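You operate a simulated robot arm through the tools that you are given. There is no shell and no other tool. Be economical: measure what you need, move in short steps, check, and stop when the job is done.

You run a simulated robot arm. Do the job below in one go: nothing can be reset, and whatever is moved stays where it is left.

JOB
Brush the crumbs into the crumb pan and tip them into the cream bowl.
Fine: brush and pan go back.

The check looks at the end state, three seconds after you hand in, the way a careful person would. Anything else that was tipped, shoved, dropped, spilled or broken makes it a failure.

ROBOT AND FRAMES
A 6-joint arm with a two-finger parallel gripper, fixed in place. Base frame: the origin is at the foot of the arm, x ahead of it, y to its left, z up; the work surface is at about z = 750. Readings come in mm, degrees, newtons and seconds.
With the tool pointing down near the work surface it reaches from about 180 to 640 mm from the base axis. Its first joint turns from -66.0 to 66.0 degrees. Payload 2.7 kg.
Tool frame: the origin (TCP) lies between the finger pads and is the grasp point; the fingertips stand 23 mm ahead of it; z points along the fingers, y is the line along which they close. The gripper opens to 94 mm. The fingers are 38 mm wide and 10 mm thick; the gripper's body (54 by 96 mm) begins 39 mm behind the TCP.
Orientation is that of the tool frame in the base frame, as a unit quaternion [x, y, z, w]. With the fingers straight down and closing along the base's y, the tool's x points along the base's -x, its y along +y and its z along -z.

CONTROLS
- The arm moves only by the tool drive_tool. Its argument "deltas" is a list of rows, each a list of 7 numbers: the shift along the tool's x, y, z in mm, then the turn, a rotation vector about the tool's x, y, z in degrees, then the gripper command, from -1 (fully open) to 1 (shut), values between in proportion. In form: [[tx, ty, tz, ax, ay, az, grip], ...]. A call has 1 to 8 rows; each row is the pose to reach, as a shift and turn from the pose commanded when the call began, along the tool's axes at that moment. Rows are played at 5 a second. More than 50 mm and 8.6 degrees between two rows, or a gripper value outside its range, and nothing of the call is played. Where a pose cannot be reached the arm comes as near as it can. A force on the tool above 40 N (or 10 N above the force at the start of the call, whichever is more), or a blocked arm, ends the call early, and 0.2 s more pass. Each finger travels about 45 mm/s and halts on what it meets, pressing with about 23 N; the grip force reading is that of the motor and also rises with nothing between the fingers. The clock runs only during rows and for 0.2 s after the last one: add rows that repeat a pose to give the fingers time. It gives the time, the measured TCP pose, the force on the tool (base axes), the opening and the grip force at its end, in the units of the frame above (readings bear some noise).
- Cameras (640 x 400 px; columns grow to the right, rows downward): "scene" is fixed at [73.6, -433.6, 1396.9]; the picture's right is [0.76, -0.65, 0.00], its down [-0.41, -0.48, -0.78] and it looks along [0.50, 0.59, -0.63] (base axes); focal length 364 px, centre (320, 200). "wrist" rides on the gripper at [-39, 0, -44] in the tool frame; the picture's right is [0.00, -1.00, 0.00], its down [0.97, 0.00, -0.24] and it looks along [0.24, 0.00, 0.97] (tool axes); focal length 218 px, centre (320, 200). There is no depth. A picture from a camera that has moved, and an enlarged one, comes with that camera's place and axes in the base frame and with its lens.
- capture(camera): a new picture of that camera. The clock stands still meanwhile.
- inspect(camera, box): a new picture of the part [left, top, right, bottom] of that camera's present view, enlarged. The clock stands still meanwhile.
- hand_in(): hands the job in; it is judged then, once.

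Go step by step. Nothing tells you positions but the pictures and the camera data: compare them with the known pose of the tool, close in by small moves and look again before you grip or let go. The budget is 120 turns and 64 pictures, counting those below and the enlarged ones. Unless the task says otherwise, let go and move clear before handing in, and close with one line.

The tools are called after "Emit:" as name(argument=value, ...) on one line, values as JSON. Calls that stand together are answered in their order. drive_tool: Moves the arm, as the interface text tells. Its arguments: {"type":"object","properties":{"deltas":{"type":"array","items":{"type":"array","items":{"type":"number"}}}},"required":["deltas"]} The other tools are called the same way: capture (camera) takes a picture; inspect (camera, box) takes an enlarged picture of a part of a camera's view; hand_in () hands the job in.

At the start:

```text
time: 0.0
position: [273.7, 199.5, 1104.6]
ee_rot: [-0.001, 1.0, 0.0, 0.001]
ft_force: [0.7, -0.3, -0.3]
finger_gap: 94.3
finger_force: 0.0
```

scene: 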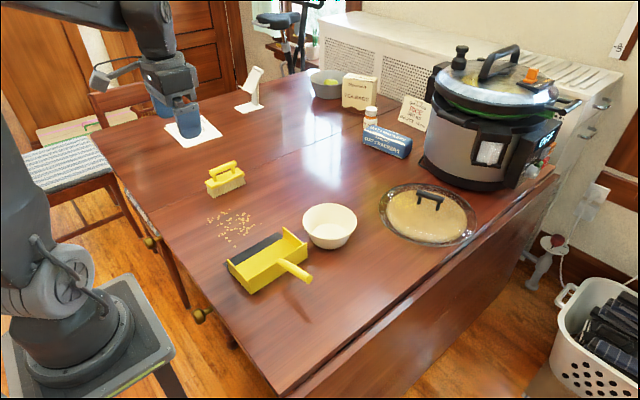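
wrist: 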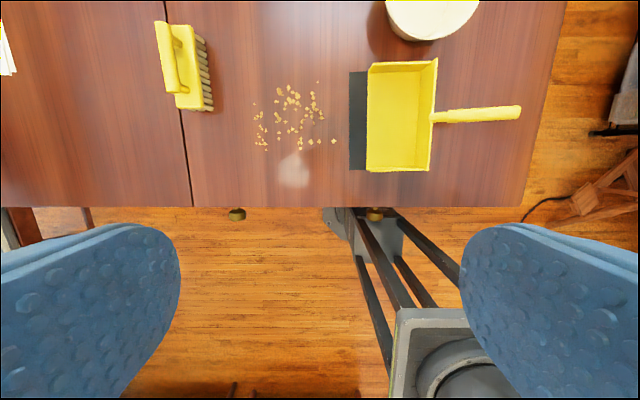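

I see the brush at about (430, 430), the crumbs around (360, 250), the pan with its lip facing +y near (360, 90), and the cream bowl near (515, 50). I'll enlarge these views before moving.

Emit:
inspect(camera="scene", box=[190, 140, 370, 310])

Emit:
inspect(camera="wrist", box=[140, 0, 540, 210])

```text
2.35 times, centred on (280, 225) of scene
camera zoom: at [73.6, -433.6, 1396.9], right [0.76, -0.65, 0.0], down [-0.41, -0.48, -0.78], along [0.5, 0.59, -0.63], focal length 857 px, centre (414, 141)
```

zoom: 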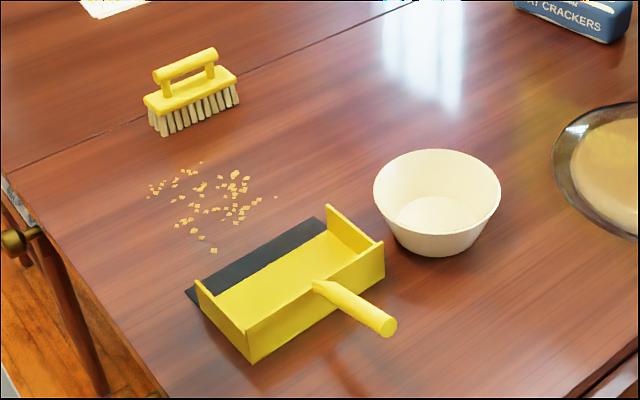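

```text
1.60 times, centred on (340, 105) of wrist
camera zoom: at [312.2, 200.5, 1147.2], right [0.0, -1.0, 0.0], down [-0.97, 0.0, 0.24], along [-0.24, 0.0, -0.97], focal length 349 px, centre (288, 352)
```

zoom: 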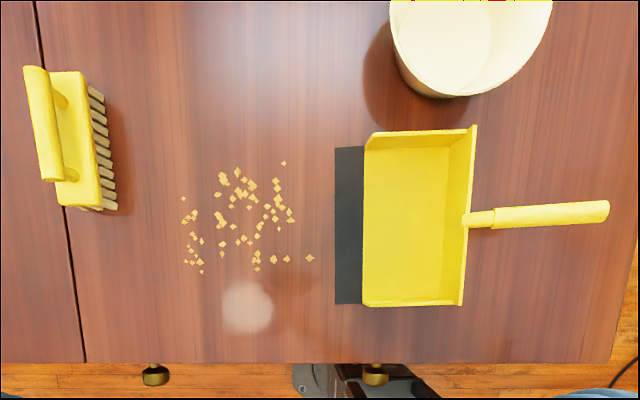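

The brush stands bristles-down along x, with its handle at about (424, 404, 815). The pan lip spans x 270–430 at y 150, and its handle slopes up to about (355, -75, 828). I'll move above the brush first and look again.

Emit:
drive_tool(deltas=[[-21, 29, 20, 0, 0, 0, -1], [-43, 58, 40, 0, 0, 0, -1], [-64, 87, 60, 0, 0, 0, -1], [-86, 116, 80, 0, 0, 0, -1], [-107, 146, 100, 0, 0, 0, -1], [-128, 175, 120, 0, 0, 0, -1], [-150, 204, 140, 0, 0, 0, -1], [-150, 204, 140, 0, 0, 0, -1]])

Emit:
capture(camera="wrist")

Emit:
inspect(camera="scene", box=[150, 60, 310, 220])

```text
time: 1.8
position: [422.6, 403.4, 968.2]
ee_rot: [0.0, 1.0, 0.0, 0.001]
ft_force: [0.0, -0.5, 0.6]
finger_gap: 93.8
finger_force: 0.0
```

```text
59 pictures are left
camera wrist: at [460.8, 403.4, 1010.8], right [0.0, -1.0, 0.0], down [-0.97, 0.0, 0.24], along [-0.24, 0.0, -0.97], focal length 218 px, centre (320, 200)
```

wrist: 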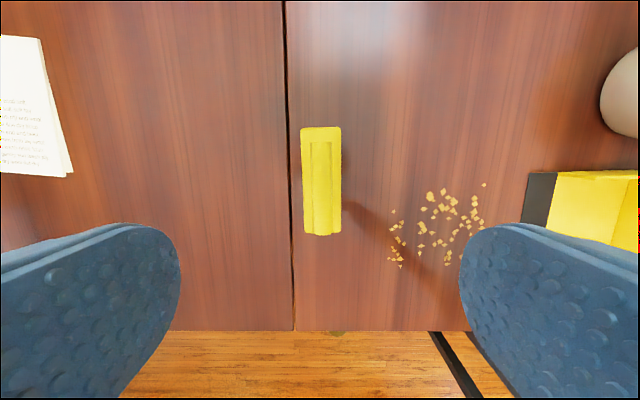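

```text
2.50 times, centred on (230, 140) of scene
camera zoom: at [73.6, -433.6, 1396.9], right [0.76, -0.65, 0.0], down [-0.41, -0.48, -0.78], along [0.5, 0.59, -0.63], focal length 911 px, centre (545, 350)
```

zoom: 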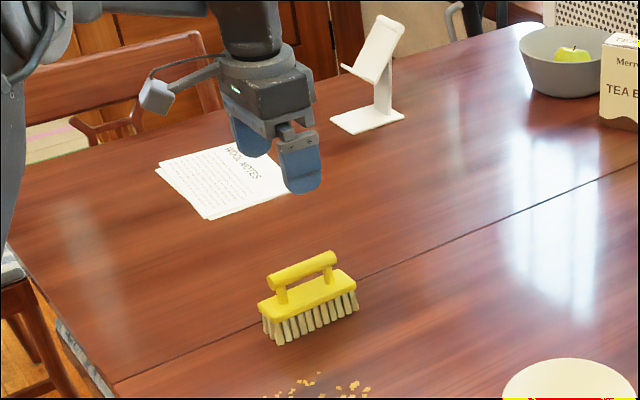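

The handle is centred under the gripper at y ≈ 402. I'll descend until the fingertips are just above the block and check before closing.

Emit:
drive_tool(deltas=[[0, -1, 40, 0, 0, 0, -1], [0, -1.5, 80, 0, 0, 0, -1], [0, -1.5, 115, 0, 0, 0, -1], [0, -1.5, 140, 0, 0, 0, -1], [0, -1.5, 151, 0, 0, 0, -1], [0, -1.5, 151, 0, 0, 0, -1]])

Emit:
inspect(camera="scene", box=[180, 110, 280, 210])

```text
time: 3.2
position: [423.2, 404.1, 815.7]
ee_rot: [0.001, 1.0, 0.001, 0.001]
ft_force: [0.0, 0.5, -0.5]
finger_gap: 94.1
finger_force: 0.2
```

```text
4.00 times, centred on (230, 160) of scene
camera zoom: at [73.6, -433.6, 1396.9], right [0.76, -0.65, 0.0], down [-0.41, -0.48, -0.78], along [0.5, 0.59, -0.63], focal length 1457 px, centre (680, 360)
```

zoom: 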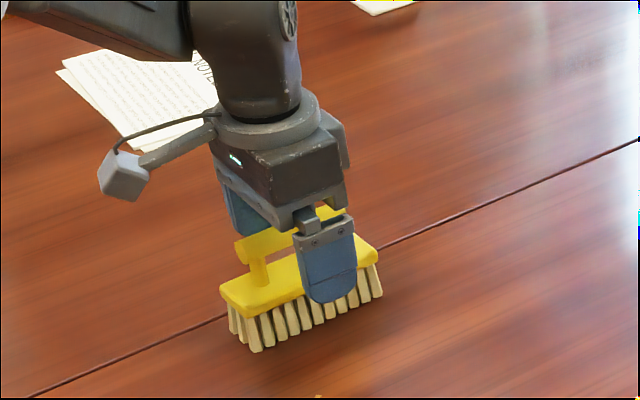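

The fingertips clear the block on both sides of the handle. I'll close now.

Emit:
drive_tool(deltas=[[0, 0, 0, 0, 0, 0, 0], [0, 0, 0, 0, 0, 0, 0.3], [0, 0, 0, 0, 0, 0, 0.6], [0, 0, 0, 0, 0, 0, 1], [0, 0, 0, 0, 0, 0, 1], [0, 0, 0, 0, 0, 0, 1], [0, 0, 0, 0, 0, 0, 1]])

Emit:
inspect(camera="scene", box=[180, 110, 280, 210])

```text
time: 4.8
position: [425.1, 403.7, 815.4]
ee_rot: [0.0, 1.0, 0.0, 0.001]
ft_force: [0.2, 0.4, 0.0]
finger_gap: 17.3
finger_force: 23.1
```

```text
4.00 times, centred on (230, 160) of scene
camera zoom: at [73.6, -433.6, 1396.9], right [0.76, -0.65, 0.0], down [-0.41, -0.48, -0.78], along [0.5, 0.59, -0.63], focal length 1457 px, centre (680, 360)
```

zoom: 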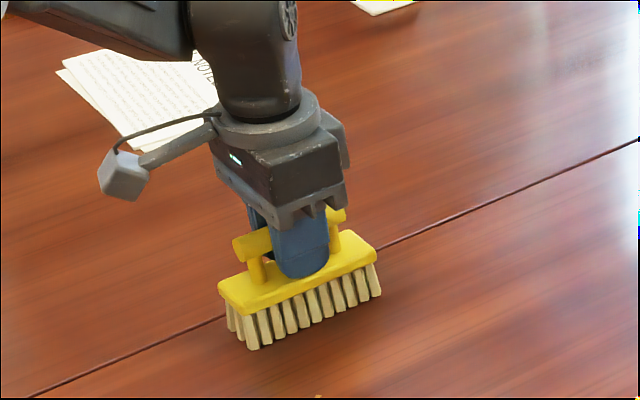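

The brush is held. I'll lift it slightly and bring it down behind the crumbs at about (355, 352).

Emit:
drive_tool(deltas=[[0, 0, -35, 0, 0, 0, 1], [34, -20, -35, 0, 0, 0, 1], [68, -45, -35, 0, 0, 0, 1], [68, -48, -20, 0, 0, 0, 1], [68, -48, -5, 0, 0, 0, 1], [68, -48, -1, 0, 0, 0, 1], [68, -48, -1, 0, 0, 0, 1]])

Emit:
inspect(camera="scene", box=[180, 130, 340, 300])

Emit:
capture(camera="wrist")

```text
time: 6.4
position: [357.1, 355.8, 815.0]
ee_rot: [0.0, 1.0, 0.001, 0.002]
ft_force: [-2.7, -2.3, 13.2]
finger_gap: 17.4
finger_force: 23.0
```

```text
2.35 times, centred on (260, 215) of scene
camera zoom: at [73.3, -433.8, 1396.8], right [0.76, -0.65, 0.0], down [-0.41, -0.48, -0.78], along [0.5, 0.59, -0.63], focal length 857 px, centre (461, 165)
```

zoom: 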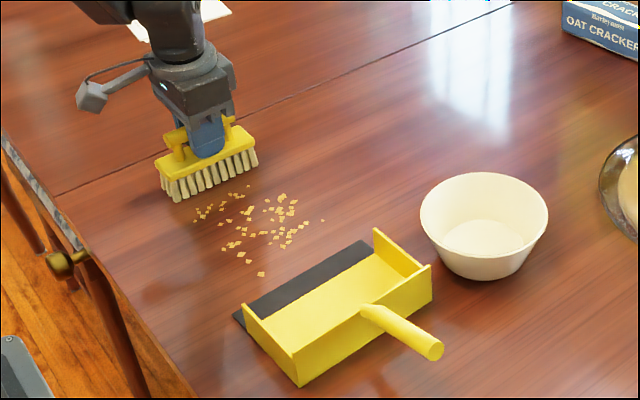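

```text
54 pictures are left
camera wrist: at [395.8, 355.9, 858.7], right [0.0, -1.0, 0.0], down [-0.97, 0.0, 0.24], along [-0.24, 0.0, -0.97], focal length 218 px, centre (320, 200)
```

wrist: 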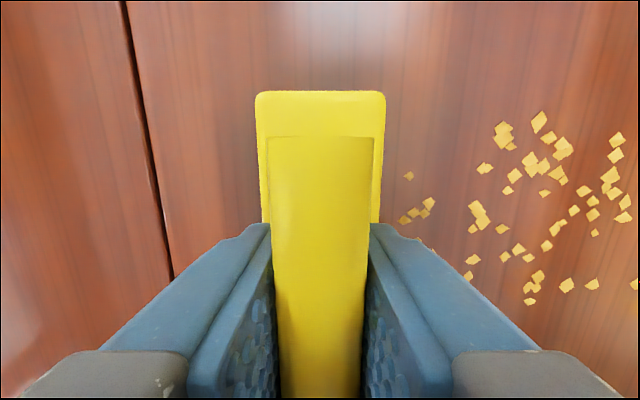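

The bristles touch the table lightly just behind the crumbs. I'll ease the pressure and sweep slowly toward the pan.

Emit:
drive_tool(deltas=[[0, -12, -0.7, 0, 0, 0, 1], [0, -28, -0.7, 0, 0, 0, 1], [0, -44, -0.7, 0, 0, 0, 1], [-1, -60, -0.7, 0, 0, 0, 1], [-2, -75, -0.7, 0, 0, 0, 1], [-4, -90, -0.7, 0, 0, 0, 1], [-5, -105, -0.7, 0, 0, 0, 1], [-6, -120, -0.7, 0, 0, 0, 1]])

Emit:
inspect(camera="scene", box=[180, 130, 340, 300])

Emit:
capture(camera="wrist")

```text
time: 8.2
position: [362.0, 233.7, 815.5]
ee_rot: [0.0, 1.0, 0.0, 0.001]
ft_force: [0.0, 2.9, 9.5]
finger_gap: 17.2
finger_force: 23.4
```

```text
2.35 times, centred on (260, 215) of scene
camera zoom: at [73.4, -433.6, 1396.9], right [0.76, -0.65, 0.0], down [-0.41, -0.48, -0.78], along [0.5, 0.59, -0.63], focal length 857 px, centre (461, 165)
```

zoom: 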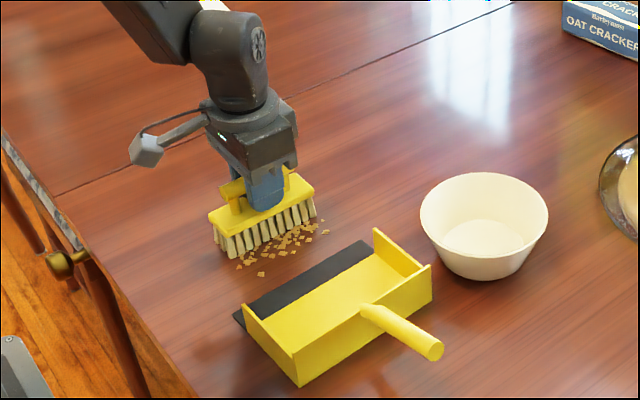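

```text
52 pictures are left
camera wrist: at [400.0, 233.9, 858.6], right [0.0, -1.0, 0.0], down [-0.97, 0.0, 0.24], along [-0.24, 0.0, -0.97], focal length 218 px, centre (320, 200)
```

wrist: 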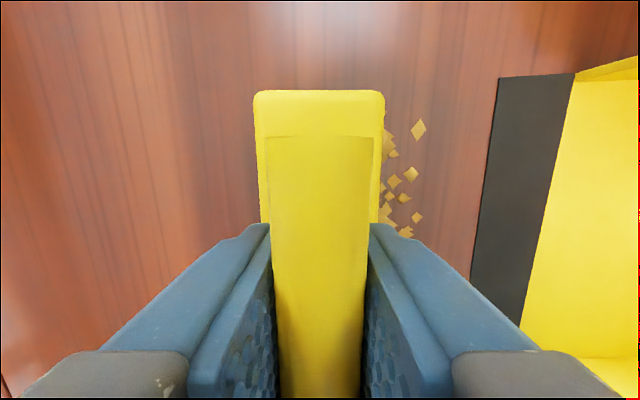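

All the crumbs are gathered in front of the bristles. I'll continue to the lip, then rise slightly to get onto it.

Emit:
drive_tool(deltas=[[1, -15, 0, 0, 0, 0, 1], [2, -30, 0, 0, 0, 0, 1], [3, -45, 0, 0, 0, 0, 1], [4, -58, 0, 0, 0, 0, 1], [5, -64, -2, 0, 0, 0, 1], [6, -74, -2.5, 0, 0, 0, 1], [6, -84, -2.5, 0, 0, 0, 1]])

Emit:
inspect(camera="scene", box=[180, 130, 340, 300])

Emit:
capture(camera="wrist")

```text
time: 9.0
position: [361.5, 191.7, 813.9]
ee_rot: [0.0, 1.0, 0.003, 0.004]
ft_force: [-0.9, -1.3, 6.2]
finger_gap: 16.9
finger_force: 22.9
stopped in row 4: the force on the tool passed its limit (the readings are from after the stop); the commanded pose is now the measured one
```

```text
2.35 times, centred on (260, 215) of scene
camera zoom: at [73.5, -433.7, 1396.8], right [0.76, -0.65, 0.0], down [-0.41, -0.48, -0.78], along [0.5, 0.59, -0.63], focal length 857 px, centre (461, 165)
```

zoom: 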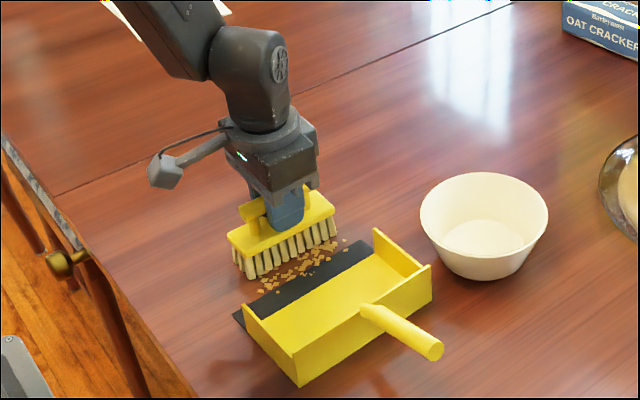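

```text
50 pictures are left
camera wrist: at [399.8, 193.4, 858.9], right [0.0, -1.0, -0.01], down [-0.97, 0.0, 0.23], along [-0.23, 0.0, -0.97], focal length 218 px, centre (320, 200)
```

wrist: 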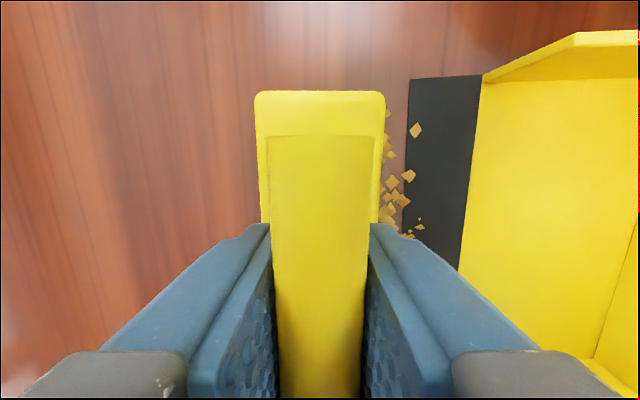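

The crumbs have started onto the lip, but a force spike stopped the sweep. I'll raise the brush about 1.5 mm and go on more slowly.

Emit:
drive_tool(deltas=[[0, 0, -2, 0, 0, 0, 1], [1, -6, -2, 0, 0, 0, 1], [2, -12, -2, 0, 0, 0, 1], [3, -18, -2, 0, 0, 0, 1], [4, -24, -2.5, 0, 0, 0, 1], [5, -30, -3, 0, 0, 0, 1], [6, -36, -3.5, 0, 0, 0, 1], [6, -42, -3.5, 0, 0, 0, 1]])

Emit:
inspect(camera="scene", box=[200, 150, 340, 300])

Emit:
capture(camera="wrist")

```text
time: 10.8
position: [355.3, 150.6, 817.6]
ee_rot: [0.0, 1.0, 0.004, 0.005]
ft_force: [-1.5, 3.9, 4.0]
finger_gap: 17.1
finger_force: 23.0
```

```text
2.67 times, centred on (270, 225) of scene
camera zoom: at [73.5, -433.5, 1396.9], right [0.76, -0.65, 0.0], down [-0.41, -0.48, -0.78], along [0.5, 0.59, -0.63], focal length 971 px, centre (453, 133)
```

zoom: 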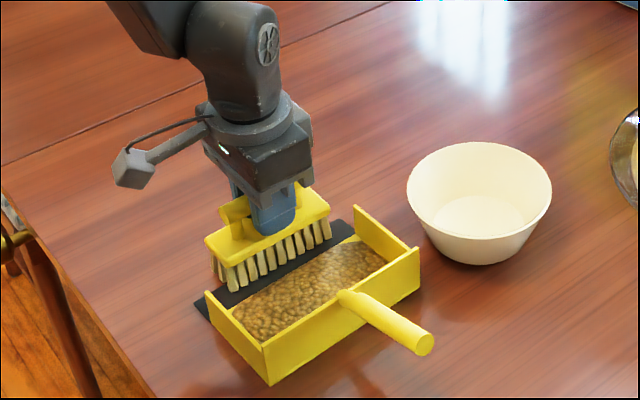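

```text
48 pictures are left
camera wrist: at [393.4, 150.5, 861.7], right [0.0, -1.0, -0.01], down [-0.97, 0.0, 0.23], along [-0.23, 0.01, -0.97], focal length 218 px, centre (320, 200)
```

wrist: 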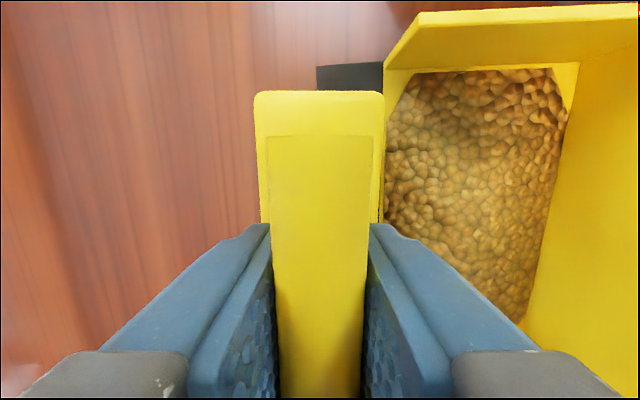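

The crumbs are now shown as a fill in the pan. I'll lift the brush clear and check the table for stragglers.

Emit:
drive_tool(deltas=[[0, 0, -15, 0, 0, 0, 1], [0, 0, -40, 0, 0, 0, 1], [0, 45, -50, 0, 0, 0, 1], [-10, 90, -50, 0, 0, 0, 1], [-25, 135, -50, 0, 0, 0, 1], [-40, 180, -50, 0, 0, 0, 1], [-55, 220, -50, 0, 0, 0, 1], [-68, 252, -50, 0, 0, 0, 1]])

Emit:
inspect(camera="scene", box=[180, 130, 360, 300])

Emit:
capture(camera="wrist")

```text
time: 12.6
position: [425.5, 400.6, 870.8]
ee_rot: [0.0, 1.0, 0.003, 0.004]
ft_force: [-0.3, 0.8, -0.6]
finger_gap: 0.4
finger_force: 22.8
```

```text
2.35 times, centred on (270, 215) of scene
camera zoom: at [73.5, -433.6, 1396.9], right [0.76, -0.65, 0.0], down [-0.41, -0.48, -0.78], along [0.5, 0.59, -0.63], focal length 857 px, centre (438, 165)
```

zoom: 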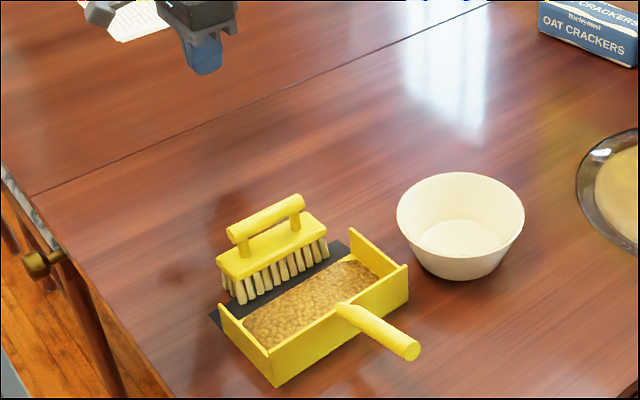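

```text
46 pictures are left
camera wrist: at [464.0, 400.7, 915.3], right [0.0, -1.0, 0.0], down [-0.97, 0.0, 0.23], along [-0.23, 0.0, -0.97], focal length 218 px, centre (320, 200)
```

wrist: 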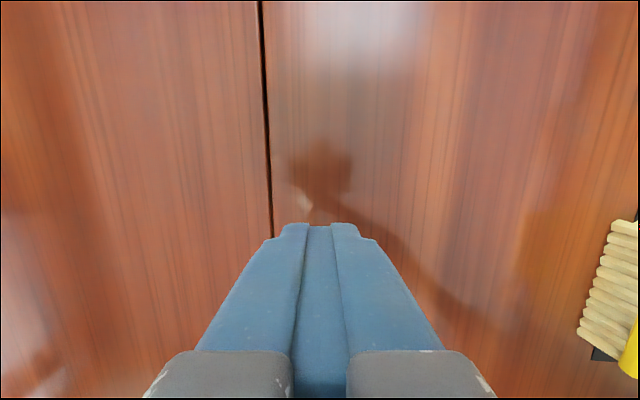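

The brush slipped out when I lifted and is standing upright on the lip. The crumbs are all in the pan. I'll open, go back above the brush and regrasp it lower on the handle.

Emit:
drive_tool(deltas=[[0, 0, -40, 0, 0, 0, -1], [10, -40, -80, 0, 0, 0, -1], [20, -85, -80, 0, 0, 0, -1], [35, -130, -80, 0, 0, 0, -1], [50, -175, -80, 0, 0, 0, -1], [65, -215, -80, 0, 0, 0, -1], [70, -245, -80, 0, 0, 0, -1], [70, -245, -80, 0, 0, 0, -1]])

Emit:
capture(camera="wrist")

Emit:
inspect(camera="scene", box=[210, 190, 330, 310])

```text
refused: row 2 steps farther than a row can; nothing moved
```

```text
45 pictures are left
camera wrist: at [464.0, 400.7, 915.3], right [0.0, -1.0, 0.0], down [-0.97, 0.0, 0.23], along [-0.23, 0.0, -0.97], focal length 218 px, centre (320, 200)
```

wrist: 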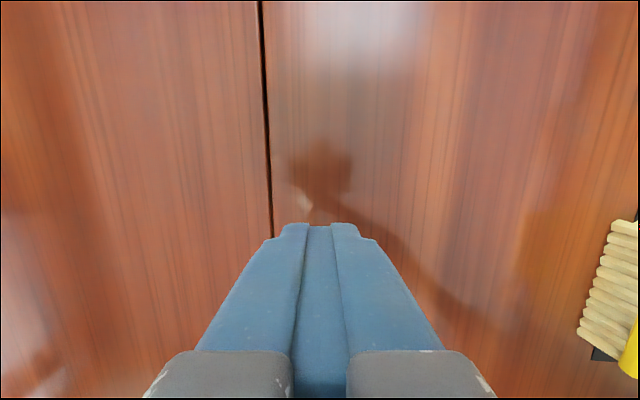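

```text
3.33 times, centred on (270, 250) of scene
camera zoom: at [73.5, -433.6, 1396.9], right [0.76, -0.65, 0.0], down [-0.41, -0.48, -0.78], along [0.5, 0.59, -0.63], focal length 1214 px, centre (487, 33)
```

zoom: 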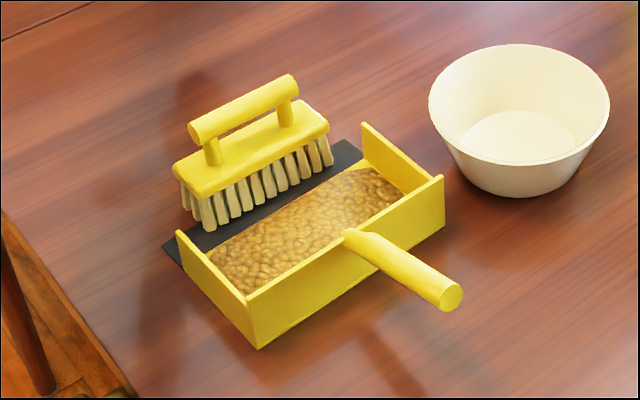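

One step was too large, so nothing moved. I'm resending it with smaller steps.

Emit:
drive_tool(deltas=[[0, 0, -40, 0, 0, 0, -1], [8, -35, -65, 0, 0, 0, -1], [20, -75, -75, 0, 0, 0, -1], [32, -118, -80, 0, 0, 0, -1], [45, -160, -80, 0, 0, 0, -1], [58, -204, -80, 0, 0, 0, -1], [70, -245, -80, 0, 0, 0, -1], [70, -245, -80, 0, 0, 0, -1]])

Emit:
capture(camera="wrist")

```text
time: 14.4
position: [354.4, 156.9, 947.2]
ee_rot: [0.0, 1.0, 0.002, 0.004]
ft_force: [0.2, 0.3, 0.0]
finger_gap: 94.1
finger_force: 0.1
```

```text
43 pictures are left
camera wrist: at [392.5, 157.3, 991.0], right [0.0, -1.0, -0.01], down [-0.97, 0.0, 0.23], along [-0.23, 0.01, -0.97], focal length 218 px, centre (320, 200)
```

wrist: 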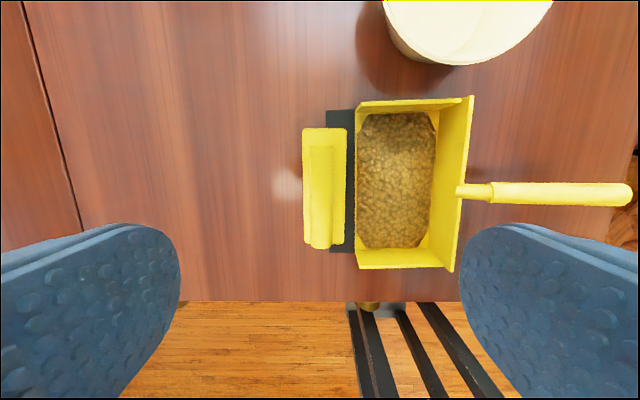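

The brush handle is centred near (353, 158, 816) with a slight tilt from the lip. I'll descend to TCP z ≈ 811, close gently and lift slowly.

Emit:
drive_tool(deltas=[[0, 1, 40, 0, 0, 0, -1], [0, 1, 80, 0, 0, 0, -1], [0, 1, 110, 0, 0, 0, -1], [0, 1, 126, 0, 0, 0, -1], [0, 1, 135, 0, 0, 0, -1], [0, 1, 135, 0, 0, 0, -1]])

Emit:
drive_tool(deltas=[[0, 0, 0, 0, 0, 0, 0], [0, 0, 0, 0, 0, 0, 0.3], [0, 0, 0, 0, 0, 0, 0.6], [0, 0, 0, 0, 0, 0, 1], [0, 0, 0, 0, 0, 0, 1], [0, 0, 0, 0, 0, 0, 1], [0, 0, 0, 0, 0, 0, 1]])

Emit:
inspect(camera="scene", box=[210, 190, 330, 310])

```text
time: 15.8
position: [355.4, 158.5, 811.9]
ee_rot: [0.0, 1.0, 0.002, 0.005]
ft_force: [0.0, -0.4, 0.0]
finger_gap: 94.1
finger_force: 0.1
```

```text
time: 17.4
position: [354.6, 156.3, 813.2]
ee_rot: [0.0, 1.0, 0.003, 0.004]
ft_force: [-0.2, 0.4, 0.6]
finger_gap: 39.5
finger_force: 22.8
```

```text
3.33 times, centred on (270, 250) of scene
camera zoom: at [73.6, -433.6, 1396.9], right [0.76, -0.65, 0.0], down [-0.41, -0.48, -0.78], along [0.5, 0.59, -0.63], focal length 1214 px, centre (487, 33)
```

zoom: 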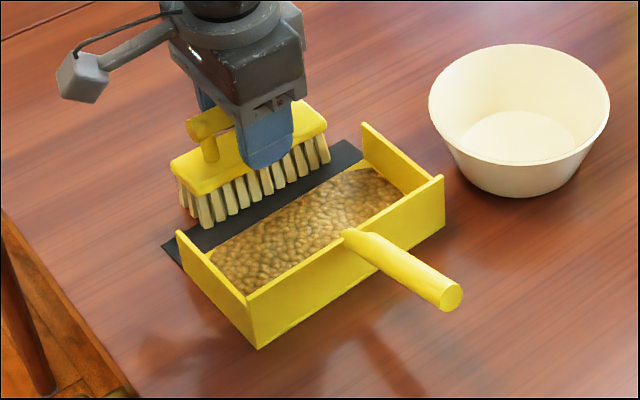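

The fingers met the block (gap 39.5 mm), so this grasp was too low. I'll open, rise 5 mm and close on the handle.

Emit:
drive_tool(deltas=[[0, 0, 0, 0, 0, 0, -0.3], [0, 0, 0, 0, 0, 0, -0.3], [0, 0, -3, 0, 0, 0, -0.3], [0, 0, -6, 0, 0, 0, -0.3], [0, 0, -6, 0, 0, 0, -0.3]])

Emit:
drive_tool(deltas=[[0, 0, 0, 0, 0, 0, 0.3], [0, 0, 0, 0, 0, 0, 0.6], [0, 0, 0, 0, 0, 0, 1], [0, 0, 0, 0, 0, 0, 1], [0, 0, 0, 0, 0, 0, 1]])

Emit:
inspect(camera="scene", box=[210, 190, 330, 310])

```text
time: 18.6
position: [355.1, 157.3, 820.8]
ee_rot: [0.0, 1.0, 0.004, 0.004]
ft_force: [0.0, 0.1, 0.0]
finger_gap: 61.1
finger_force: 0.1
```

```text
time: 19.8
position: [354.7, 158.0, 819.3]
ee_rot: [0.0, 1.0, 0.002, 0.005]
ft_force: [-1.4, 0.9, 0.5]
finger_gap: 17.3
finger_force: 22.9
```

```text
3.33 times, centred on (270, 250) of scene
camera zoom: at [73.6, -433.6, 1396.9], right [0.76, -0.65, 0.0], down [-0.41, -0.48, -0.78], along [0.5, 0.59, -0.63], focal length 1214 px, centre (487, 33)
```

zoom: 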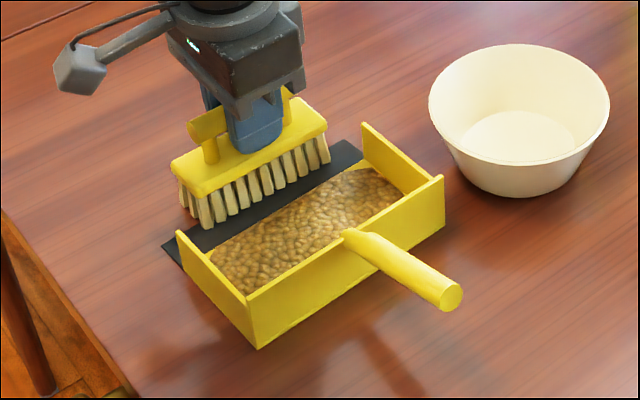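

The handle is gripped (gap 17.3 mm). I'll lift slowly.

Emit:
drive_tool(deltas=[[0, 0, -2, 0, 0, 0, 1], [0, 0, -5, 0, 0, 0, 1], [0, 0, -10, 0, 0, 0, 1], [0, 0, -16, 0, 0, 0, 1], [0, 0, -24, 0, 0, 0, 1], [0, 0, -32, 0, 0, 0, 1], [0, 0, -36, 0, 0, 0, 1]])

Emit:
inspect(camera="scene", box=[210, 190, 330, 310])

```text
time: 21.4
position: [352.1, 158.8, 855.5]
ee_rot: [0.0, 1.0, 0.003, 0.004]
ft_force: [-0.5, -0.1, -1.7]
finger_gap: 17.1
finger_force: 22.9
```

```text
3.33 times, centred on (270, 250) of scene
camera zoom: at [73.6, -433.6, 1396.9], right [0.76, -0.65, 0.0], down [-0.41, -0.48, -0.78], along [0.5, 0.59, -0.63], focal length 1214 px, centre (487, 33)
```

zoom: 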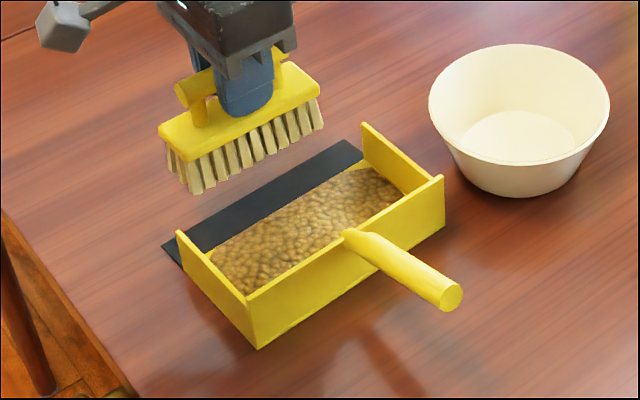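

It's lifted cleanly and the table is clear of crumbs. I'll carry the brush back to its place at about (424, 402).

Emit:
drive_tool(deltas=[[-8, 25, 0, 0, 0, 0, 1], [-18, 62, 0, 0, 0, 0, 1], [-30, 102, 0, 0, 0, 0, 1], [-42, 142, 0, 0, 0, 0, 1], [-54, 182, 0, 0, 0, 0, 1], [-64, 220, 0, 0, 0, 0, 1], [-70, 244, 0, 0, 0, 0, 1], [-70, 244, 10, 0, 0, 0, 1]])

Emit:
drive_tool(deltas=[[0, 0, 10, 0, 0, 0, 1], [0, 0, 18, 0, 0, 0, 1], [0, 0, 23, 0, 0, 0, 1], [0, 0, 26, 0, 0, 0, 1], [0, 0, 27, 0, 0, 0, 1]])

Emit:
inspect(camera="scene", box=[180, 110, 280, 210])

```text
time: 23.2
position: [425.9, 403.1, 846.9]
ee_rot: [0.0, 1.0, 0.002, 0.004]
ft_force: [-0.4, 0.3, -1.0]
finger_gap: 17.0
finger_force: 22.8
```

```text
time: 24.4
position: [422.8, 403.8, 818.5]
ee_rot: [0.0, 1.0, 0.003, 0.004]
ft_force: [0.6, 0.1, -1.6]
finger_gap: 17.0
finger_force: 23.7
```

```text
4.00 times, centred on (230, 160) of scene
camera zoom: at [73.6, -433.6, 1396.9], right [0.76, -0.65, 0.0], down [-0.41, -0.48, -0.78], along [0.5, 0.59, -0.63], focal length 1457 px, centre (680, 360)
```

zoom: 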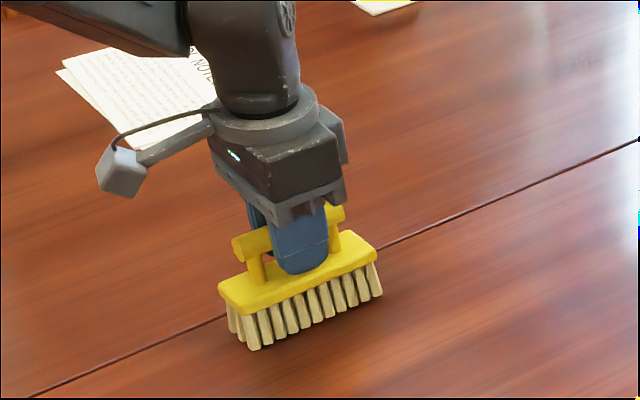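

It matches the original place but is still hanging just above the table. I'll lower it until it touches.

Emit:
drive_tool(deltas=[[0, 0, 1, 0, 0, 0, 1], [0, 0, 1.5, 0, 0, 0, 1], [0, 0, 1.5, 0, 0, 0, 1]])

```text
time: 25.2
position: [425.0, 404.7, 817.7]
ee_rot: [0.001, 1.0, 0.004, 0.004]
ft_force: [-2.3, -2.2, 8.8]
finger_gap: 17.2
finger_force: 23.3
```

It's resting on the table. I'll release and rise.

Emit:
drive_tool(deltas=[[0, 0, -0.7, 0, 0, 0, 0.5], [0, 0, -0.7, 0, 0, 0, 0.2], [0, 0, -0.7, 0, 0, 0, 0], [0, 0, -0.7, 0, 0, 0, 0], [0, 0, -15, 0, 0, 0, 0], [0, 0, -50, 0, 0, 0, 0], [0, 0, -90, 0, 0, 0, 0], [0, 0, -135, 0, 0, 0, 0]])

Emit:
capture(camera="scene")

```text
time: 27.0
position: [421.3, 405.9, 955.6]
ee_rot: [0.0, 1.0, 0.002, 0.004]
ft_force: [0.8, 0.9, 0.3]
finger_gap: 46.9
finger_force: 0.0
```

```text
38 pictures are left
```

scene: 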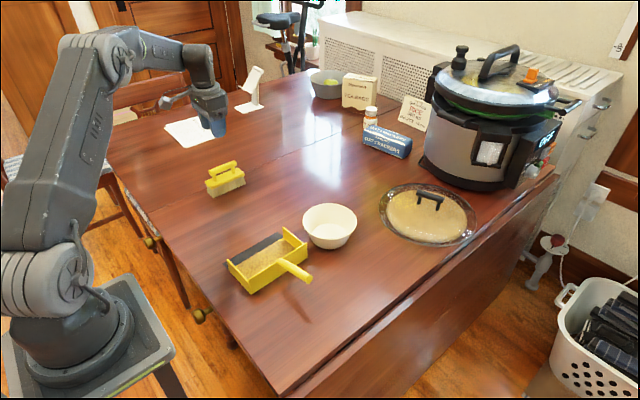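

The brush is back in place and the pan is level with the crumbs in it. I'll move toward the pan handle while turning the tool 90° so it closes along x.

Emit:
drive_tool(deltas=[[6, -43, 0, 0, 0, 8, 0], [13, -86, 0, 0, 0, 16, 0], [19, -129, 0, 0, 0, 24, 0], [26, -172, 0, 0, 0, 32, 0], [32, -215, 0, 0, 0, 40, 0], [39, -258, 0, 0, 0, 48, 0], [45, -301, 0, 0, 0, 56, 0], [52, -344, 0, 0, 0, 64, 0]])

Emit:
capture(camera="wrist")

```text
time: 28.8
position: [373.6, 57.8, 952.5]
ee_rot: [0.531, 0.847, 0.004, 0.003]
ft_force: [1.2, -0.2, -0.2]
finger_gap: 46.9
finger_force: 0.1
```

```text
37 pictures are left
camera wrist: at [389.4, 22.7, 995.5], right [-0.9, -0.44, -0.01], down [-0.43, 0.87, 0.24], along [-0.1, 0.22, -0.97], focal length 218 px, centre (320, 200)
```

wrist: 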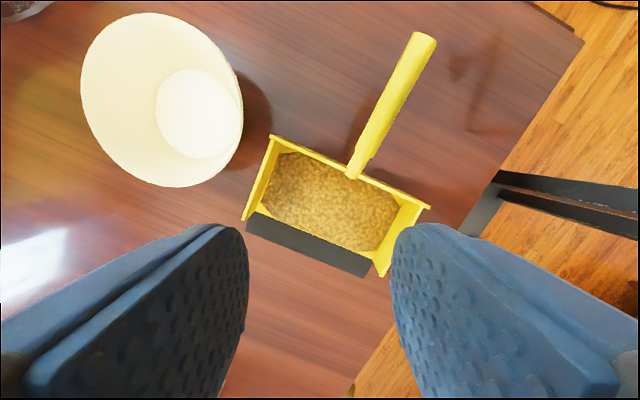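

The bowl centre is near (522, 49) with its rim at z ≈ 806. The pan handle runs from (350, 35) to (357, -72) and rises outward. I'll finish the turn and go above the handle.

Emit:
drive_tool(deltas=[[-19, -17, 5, 0, 0, 8, 0], [-37, -33, 12, 0, 0, 16, 0], [-56, -49.5, 20, 0, 0, 23, 0], [-56, -49.5, 20, 0, 0, 23, 0]])

Emit:
capture(camera="wrist")

Emit:
inspect(camera="scene", box=[200, 130, 380, 310])

```text
time: 29.8
position: [349.0, -13.0, 928.1]
ee_rot: [0.689, 0.725, 0.005, 0.001]
ft_force: [-0.3, 0.6, 0.3]
finger_gap: 47.3
finger_force: 0.1
```

```text
36 pictures are left
camera wrist: at [351.4, -52.2, 972.1], right [-1.0, -0.05, -0.01], down [-0.05, 0.97, 0.25], along [0.0, 0.25, -0.97], focal length 218 px, centre (320, 200)
```

wrist: 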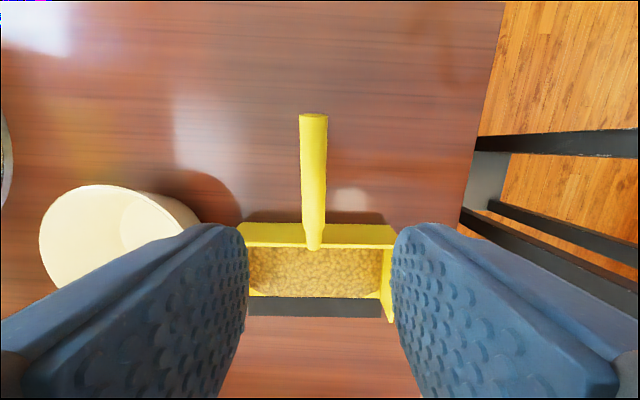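

```text
2.22 times, centred on (290, 220) of scene
camera zoom: at [73.6, -433.6, 1396.9], right [0.76, -0.65, 0.0], down [-0.41, -0.48, -0.78], along [0.5, 0.59, -0.63], focal length 810 px, centre (387, 156)
```

zoom: 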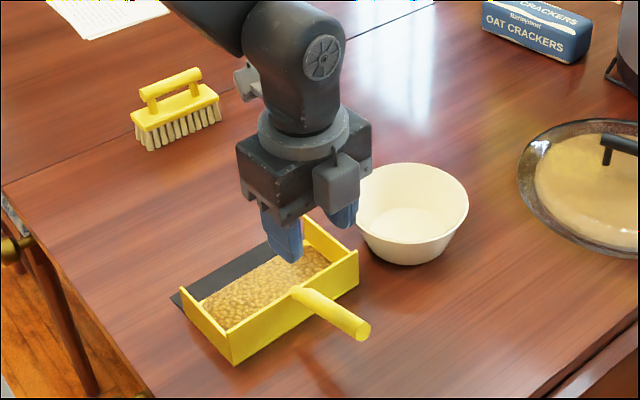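

The tool is aligned with the handle and about 5 mm off laterally. I'll shift, lean 15° so there's room to tip, and descend around the handle at about y -10, z 798.

Emit:
drive_tool(deltas=[[1, 2.5, 15, 0, 7.5, 0, 0], [2, 4.8, 40, 0, 15, 0, 0], [3, 4.8, 75, 0, 15, 0, 0], [3, 4.8, 105, 0, 15, 0, 0], [3, 4.8, 122, 0, 15, 0, 0], [3, 4.8, 130, 0, 15, 0, 0], [3, 4.8, 130, 0, 15, 0, 0]])

Emit:
capture(camera="wrist")

Emit:
inspect(camera="scene", box=[220, 190, 340, 310])

```text
time: 31.4
position: [356.2, -8.7, 797.9]
ee_rot: [0.682, 0.719, 0.095, -0.094]
ft_force: [0.3, -0.3, 2.3]
finger_gap: 46.6
finger_force: 0.1
```

```text
34 pictures are left
camera wrist: at [357.2, -57.9, 829.8], right [-1.0, -0.05, -0.01], down [-0.05, 0.87, 0.49], along [-0.02, 0.49, -0.87], focal length 218 px, centre (320, 200)
```

wrist: 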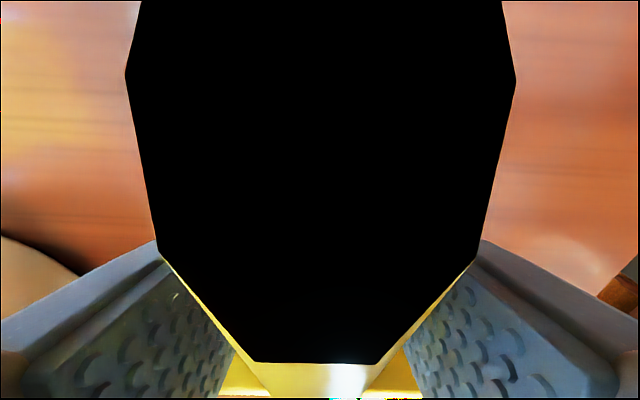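

```text
3.33 times, centred on (280, 250) of scene
camera zoom: at [73.5, -433.6, 1396.9], right [0.76, -0.65, 0.0], down [-0.41, -0.48, -0.78], along [0.5, 0.59, -0.63], focal length 1214 px, centre (453, 33)
```

zoom: 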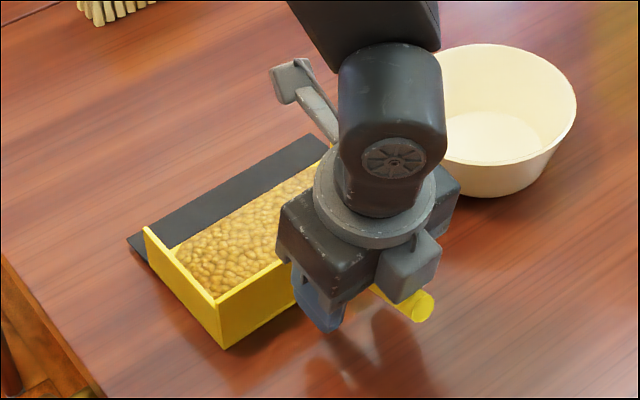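

The wrist camera housing is right at the sloping handle, so leaning this way is too tight. I'll raise up, undo the lean and check that the pan hasn't moved.

Emit:
drive_tool(deltas=[[3, 0, -10, 0, -4, 0, 0], [8, 0, -29, 0, -11, 0, 0], [15, 0, -58, 0, -19, 0, 0], [26, 0, -97, 0, -27, 0, 0], [26, 0, -97, 0, -27, 0, 0]])

Emit:
capture(camera="wrist")

Emit:
inspect(camera="scene", box=[210, 190, 330, 310])

```text
time: 32.6
position: [354.4, -12.0, 902.3]
ee_rot: [0.685, 0.721, -0.067, 0.077]
ft_force: [0.0, -1.2, 0.2]
finger_gap: 47.0
finger_force: 0.0
```

```text
32 pictures are left
camera wrist: at [355.2, -40.3, 953.2], right [-1.0, -0.05, -0.01], down [-0.05, 1.0, 0.04], along [0.01, 0.04, -1.0], focal length 218 px, centre (320, 200)
```

wrist: 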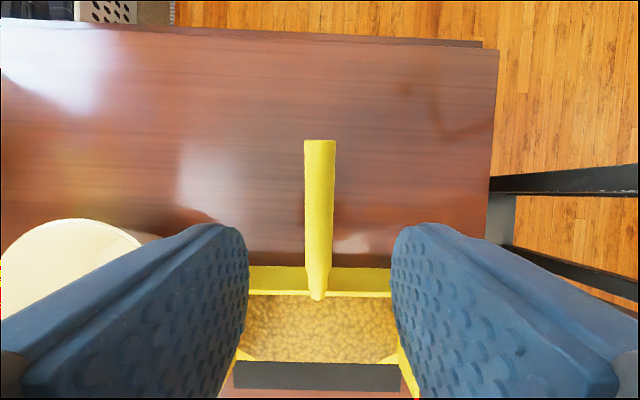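

```text
3.33 times, centred on (270, 250) of scene
camera zoom: at [73.6, -433.6, 1396.9], right [0.76, -0.65, 0.0], down [-0.41, -0.48, -0.78], along [0.5, 0.59, -0.63], focal length 1214 px, centre (487, 33)
```

zoom: 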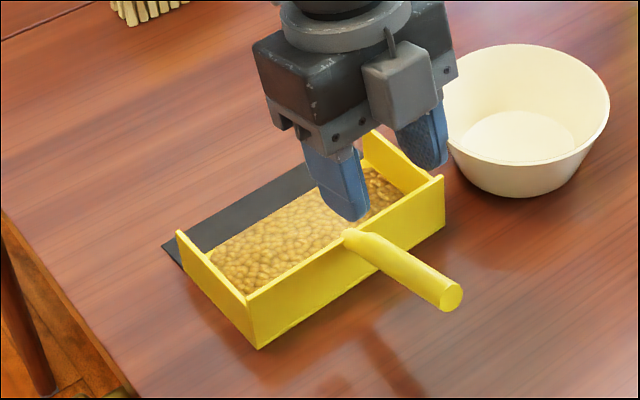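

The pan hasn't moved. Before gripping it, I'll test in free air whether the arm can reach the tipped pose near the bowl.

Emit:
drive_tool(deltas=[[-16, 26, -7, 0, -8, 0, 0], [-33, 52, -14, 0, -16, 0, 0], [-49, 78, -21, 0, -24, 0, 0], [-66, 104, -28, 0, -32, 0, 0], [-82, 130, -35, 0, -40, 0, 0], [-99, 156, -42, 0, -48, 0, 0], [-99, 156, -42, 0, -55, 0, 0], [-99, 156, -42, 0, -55, 0, 0]])

Emit:
capture(camera="scene")

```text
time: 34.4
position: [515.8, -89.0, 964.0]
ee_rot: [0.576, 0.604, -0.376, 0.402]
ft_force: [-0.6, 0.0, 0.9]
finger_gap: 47.2
finger_force: 0.0
```

```text
30 pictures are left
```

scene: 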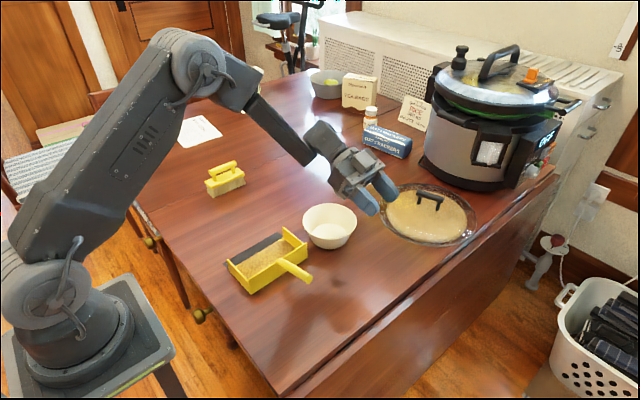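

The tipped pose is reachable. I'll go back above the handle with the lean at -12°.

Emit:
drive_tool(deltas=[[15, -26, -9, 0, 8, 0, 0], [30, -52, -19, 0, 16, 0, 0], [46, -78, -28, 0, 24, 0, 0], [61, -104, -37, 0, 32, 0, 0], [76, -130, -47, 0, 40, 0, 0], [91, -156, -56, 0, 48, 0, 0], [91, -156, -56, 0, 55, 0, 0], [91, -156, -56, 0, 55, 0, 0]])

Emit:
capture(camera="wrist")

```text
time: 36.2
position: [356.2, -11.2, 901.7]
ee_rot: [0.685, 0.721, -0.067, 0.076]
ft_force: [-0.1, -0.1, -0.1]
finger_gap: 46.7
finger_force: 0.1
```

```text
29 pictures are left
camera wrist: at [356.6, -40.1, 952.3], right [-1.0, -0.05, -0.01], down [-0.05, 1.0, 0.04], along [0.01, 0.04, -1.0], focal length 218 px, centre (320, 200)
```

wrist: 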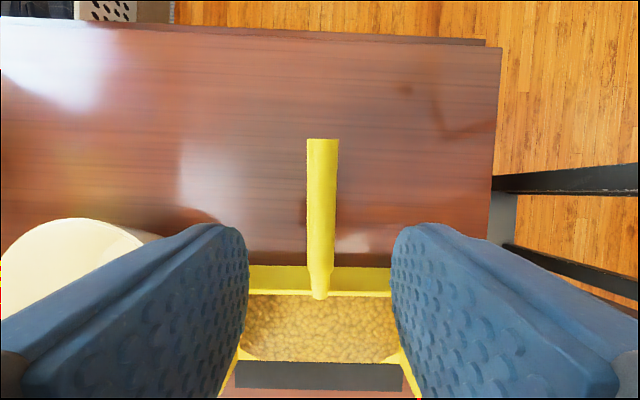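

The handle is centred between the fingers. I'll descend straight down to the grasp height and check.

Emit:
drive_tool(deltas=[[11, 0, 38, 0, 0, 0, 0], [19, 0, 72, 0, 0, 0, 0], [24, 0, 90, 0, 0, 0, 0], [26.7, 0, 101.7, 0, 0, 0, 0], [26.7, 0, 101.7, 0, 0, 0, 0]])

Emit:
capture(camera="wrist")

Emit:
inspect(camera="scene", box=[230, 200, 330, 300])

```text
time: 37.4
position: [356.3, -6.1, 797.4]
ee_rot: [0.685, 0.721, -0.067, 0.077]
ft_force: [-1.3, 0.0, -0.3]
finger_gap: 47.1
finger_force: 0.1
```

```text
28 pictures are left
camera wrist: at [357.4, -34.8, 847.3], right [-1.0, -0.05, -0.01], down [-0.05, 1.0, 0.04], along [0.01, 0.04, -1.0], focal length 218 px, centre (320, 200)
```

wrist: 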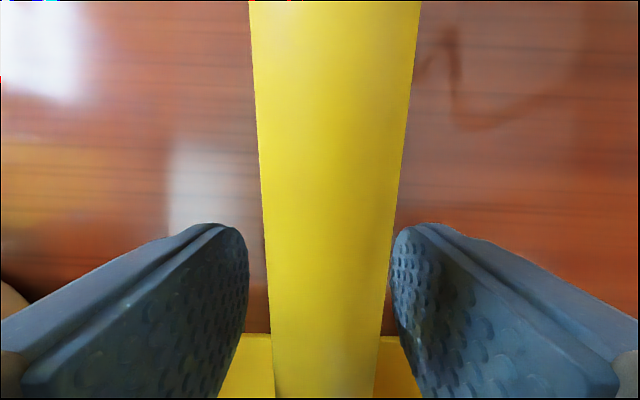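

```text
4.00 times, centred on (280, 250) of scene
camera zoom: at [73.6, -433.6, 1396.9], right [0.76, -0.65, 0.0], down [-0.41, -0.48, -0.78], along [0.5, 0.59, -0.63], focal length 1457 px, centre (480, 0)
```

zoom: 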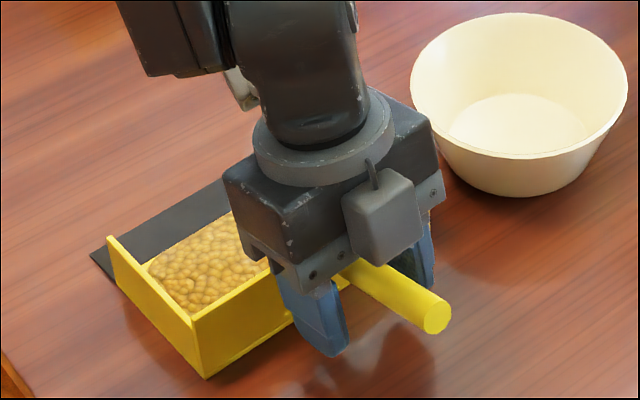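

The handle is between the pads, with its axis perhaps 3–4 mm above the TCP. I'll rise 3 mm and close.

Emit:
drive_tool(deltas=[[-0.6, 0, -2.9, 0, 0, 0, 0], [-0.6, 0, -2.9, 0, 0, 0, 0.3], [-0.6, 0, -2.9, 0, 0, 0, 0.6], [-0.6, 0, -2.9, 0, 0, 0, 1], [-0.6, 0, -2.9, 0, 0, 0, 1], [-0.6, 0, -2.9, 0, 0, 0, 1]])

Emit:
drive_tool(deltas=[[-0.4, 0, -2, 0, 0, 0, 1], [-1.2, 0, -6, 0, 0, 0, 1], [-2.5, 0, -12, 0, 0, 0, 1], [-4.2, 0, -20, 0, 0, 0, 1], [-6.3, 0, -30, 0, 0, 0, 1], [-6.3, 0, -30, 0, 0, 0, 1]])

Emit:
inspect(camera="scene", box=[210, 170, 350, 310])

```text
time: 38.8
position: [357.3, -5.9, 798.6]
ee_rot: [0.684, 0.722, -0.067, 0.077]
ft_force: [1.2, -0.6, 0.5]
finger_gap: 17.8
finger_force: 22.5
```

```text
time: 40.2
position: [354.8, -5.2, 829.7]
ee_rot: [0.686, 0.721, -0.067, 0.077]
ft_force: [-0.4, 0.0, -1.7]
finger_gap: 17.6
finger_force: 23.7
```

```text
2.86 times, centred on (280, 240) of scene
camera zoom: at [73.6, -433.6, 1396.9], right [0.76, -0.65, 0.0], down [-0.41, -0.48, -0.78], along [0.5, 0.59, -0.63], focal length 1041 px, centre (434, 86)
```

zoom: 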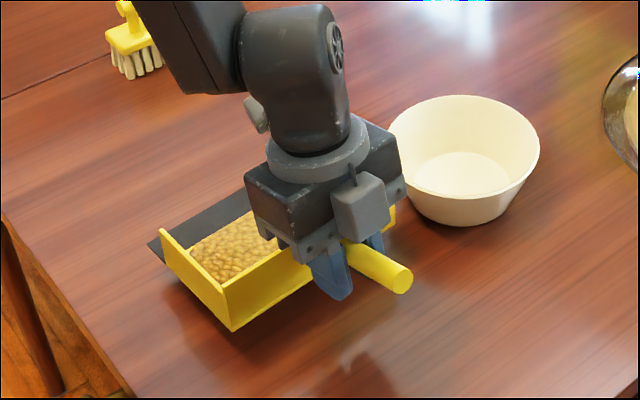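

The pan seems to be held, and the load reads about 1.7 N. I'll lift further and check whether it droops.

Emit:
drive_tool(deltas=[[-3, 0, -14, 0, 1, 0, 1], [-7, 0, -33, 0, 2, 0, 1], [-11.5, 0, -54, 0, 3, 0, 1], [-16, 0, -75, 0, 4, 0, 1], [-19, 0, -90, 0, 4, 0, 1], [-20, 0, -95, 0, 4, 0, 1]])

Emit:
inspect(camera="scene", box=[210, 150, 370, 310])

Emit:
capture(camera="wrist")

```text
time: 41.6
position: [353.8, -7.4, 926.8]
ee_rot: [0.688, 0.723, -0.044, 0.052]
ft_force: [0.3, -0.4, -2.5]
finger_gap: 17.3
finger_force: 23.1
```

```text
2.50 times, centred on (290, 230) of scene
camera zoom: at [73.6, -433.6, 1396.9], right [0.76, -0.65, 0.0], down [-0.41, -0.48, -0.78], along [0.5, 0.59, -0.63], focal length 911 px, centre (395, 125)
```

zoom: 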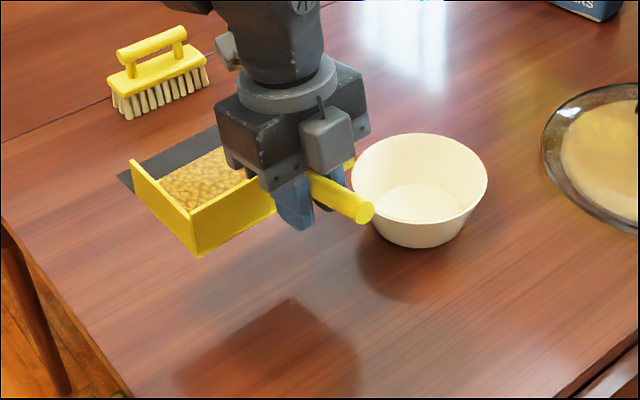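

```text
24 pictures are left
camera wrist: at [354.1, -38.6, 975.2], right [-1.0, -0.05, -0.01], down [-0.05, 0.99, 0.11], along [0.0, 0.11, -0.99], focal length 218 px, centre (320, 200)
```

wrist: 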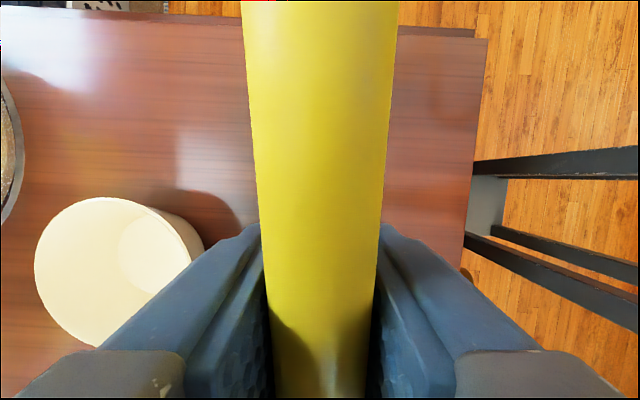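

The pan is held firmly and level. I'll carry it to a pre-pour pose beside the bowl, rolling it about 25° so the crumbs gather at the lip corner on the -x side, since the lip is wider than the bowl.

Emit:
drive_tool(deltas=[[-12, 18, 0, -1, 0, 0.1, 1], [-30, 45, 2, -3, 0, 0.4, 1], [-49, 74, 8, -7, 0, 1, 1], [-68, 103, 14, -11, 0, 1.5, 1], [-87, 131, 20, -15, 0, 2.1, 1], [-104, 157, 26, -19, 0, 2.7, 1], [-117, 177, 31, -22, 0, 3.1, 1], [-124, 187, 33, -24.8, 0, 3.5, 1]])

Emit:
capture(camera="scene")

Emit:
capture(camera="wrist")

```text
time: 43.4
position: [550.3, -123.1, 913.6]
ee_rot: [0.682, 0.694, 0.115, 0.2]
ft_force: [0.4, 0.2, -1.9]
finger_gap: 17.8
finger_force: 23.3
```

```text
23 pictures are left
```

scene: 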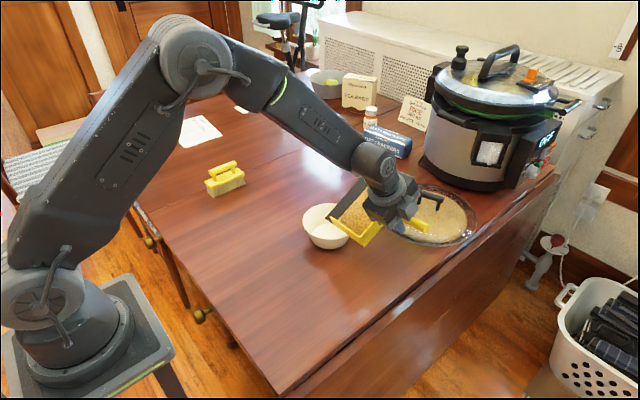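

```text
22 pictures are left
camera wrist: at [530.7, -156.3, 957.1], right [-0.9, -0.04, -0.43], down [-0.1, 0.99, 0.1], along [0.42, 0.13, -0.9], focal length 218 px, centre (320, 200)
```

wrist: 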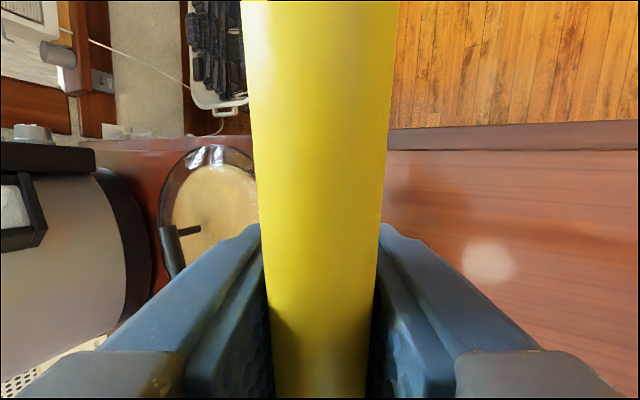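

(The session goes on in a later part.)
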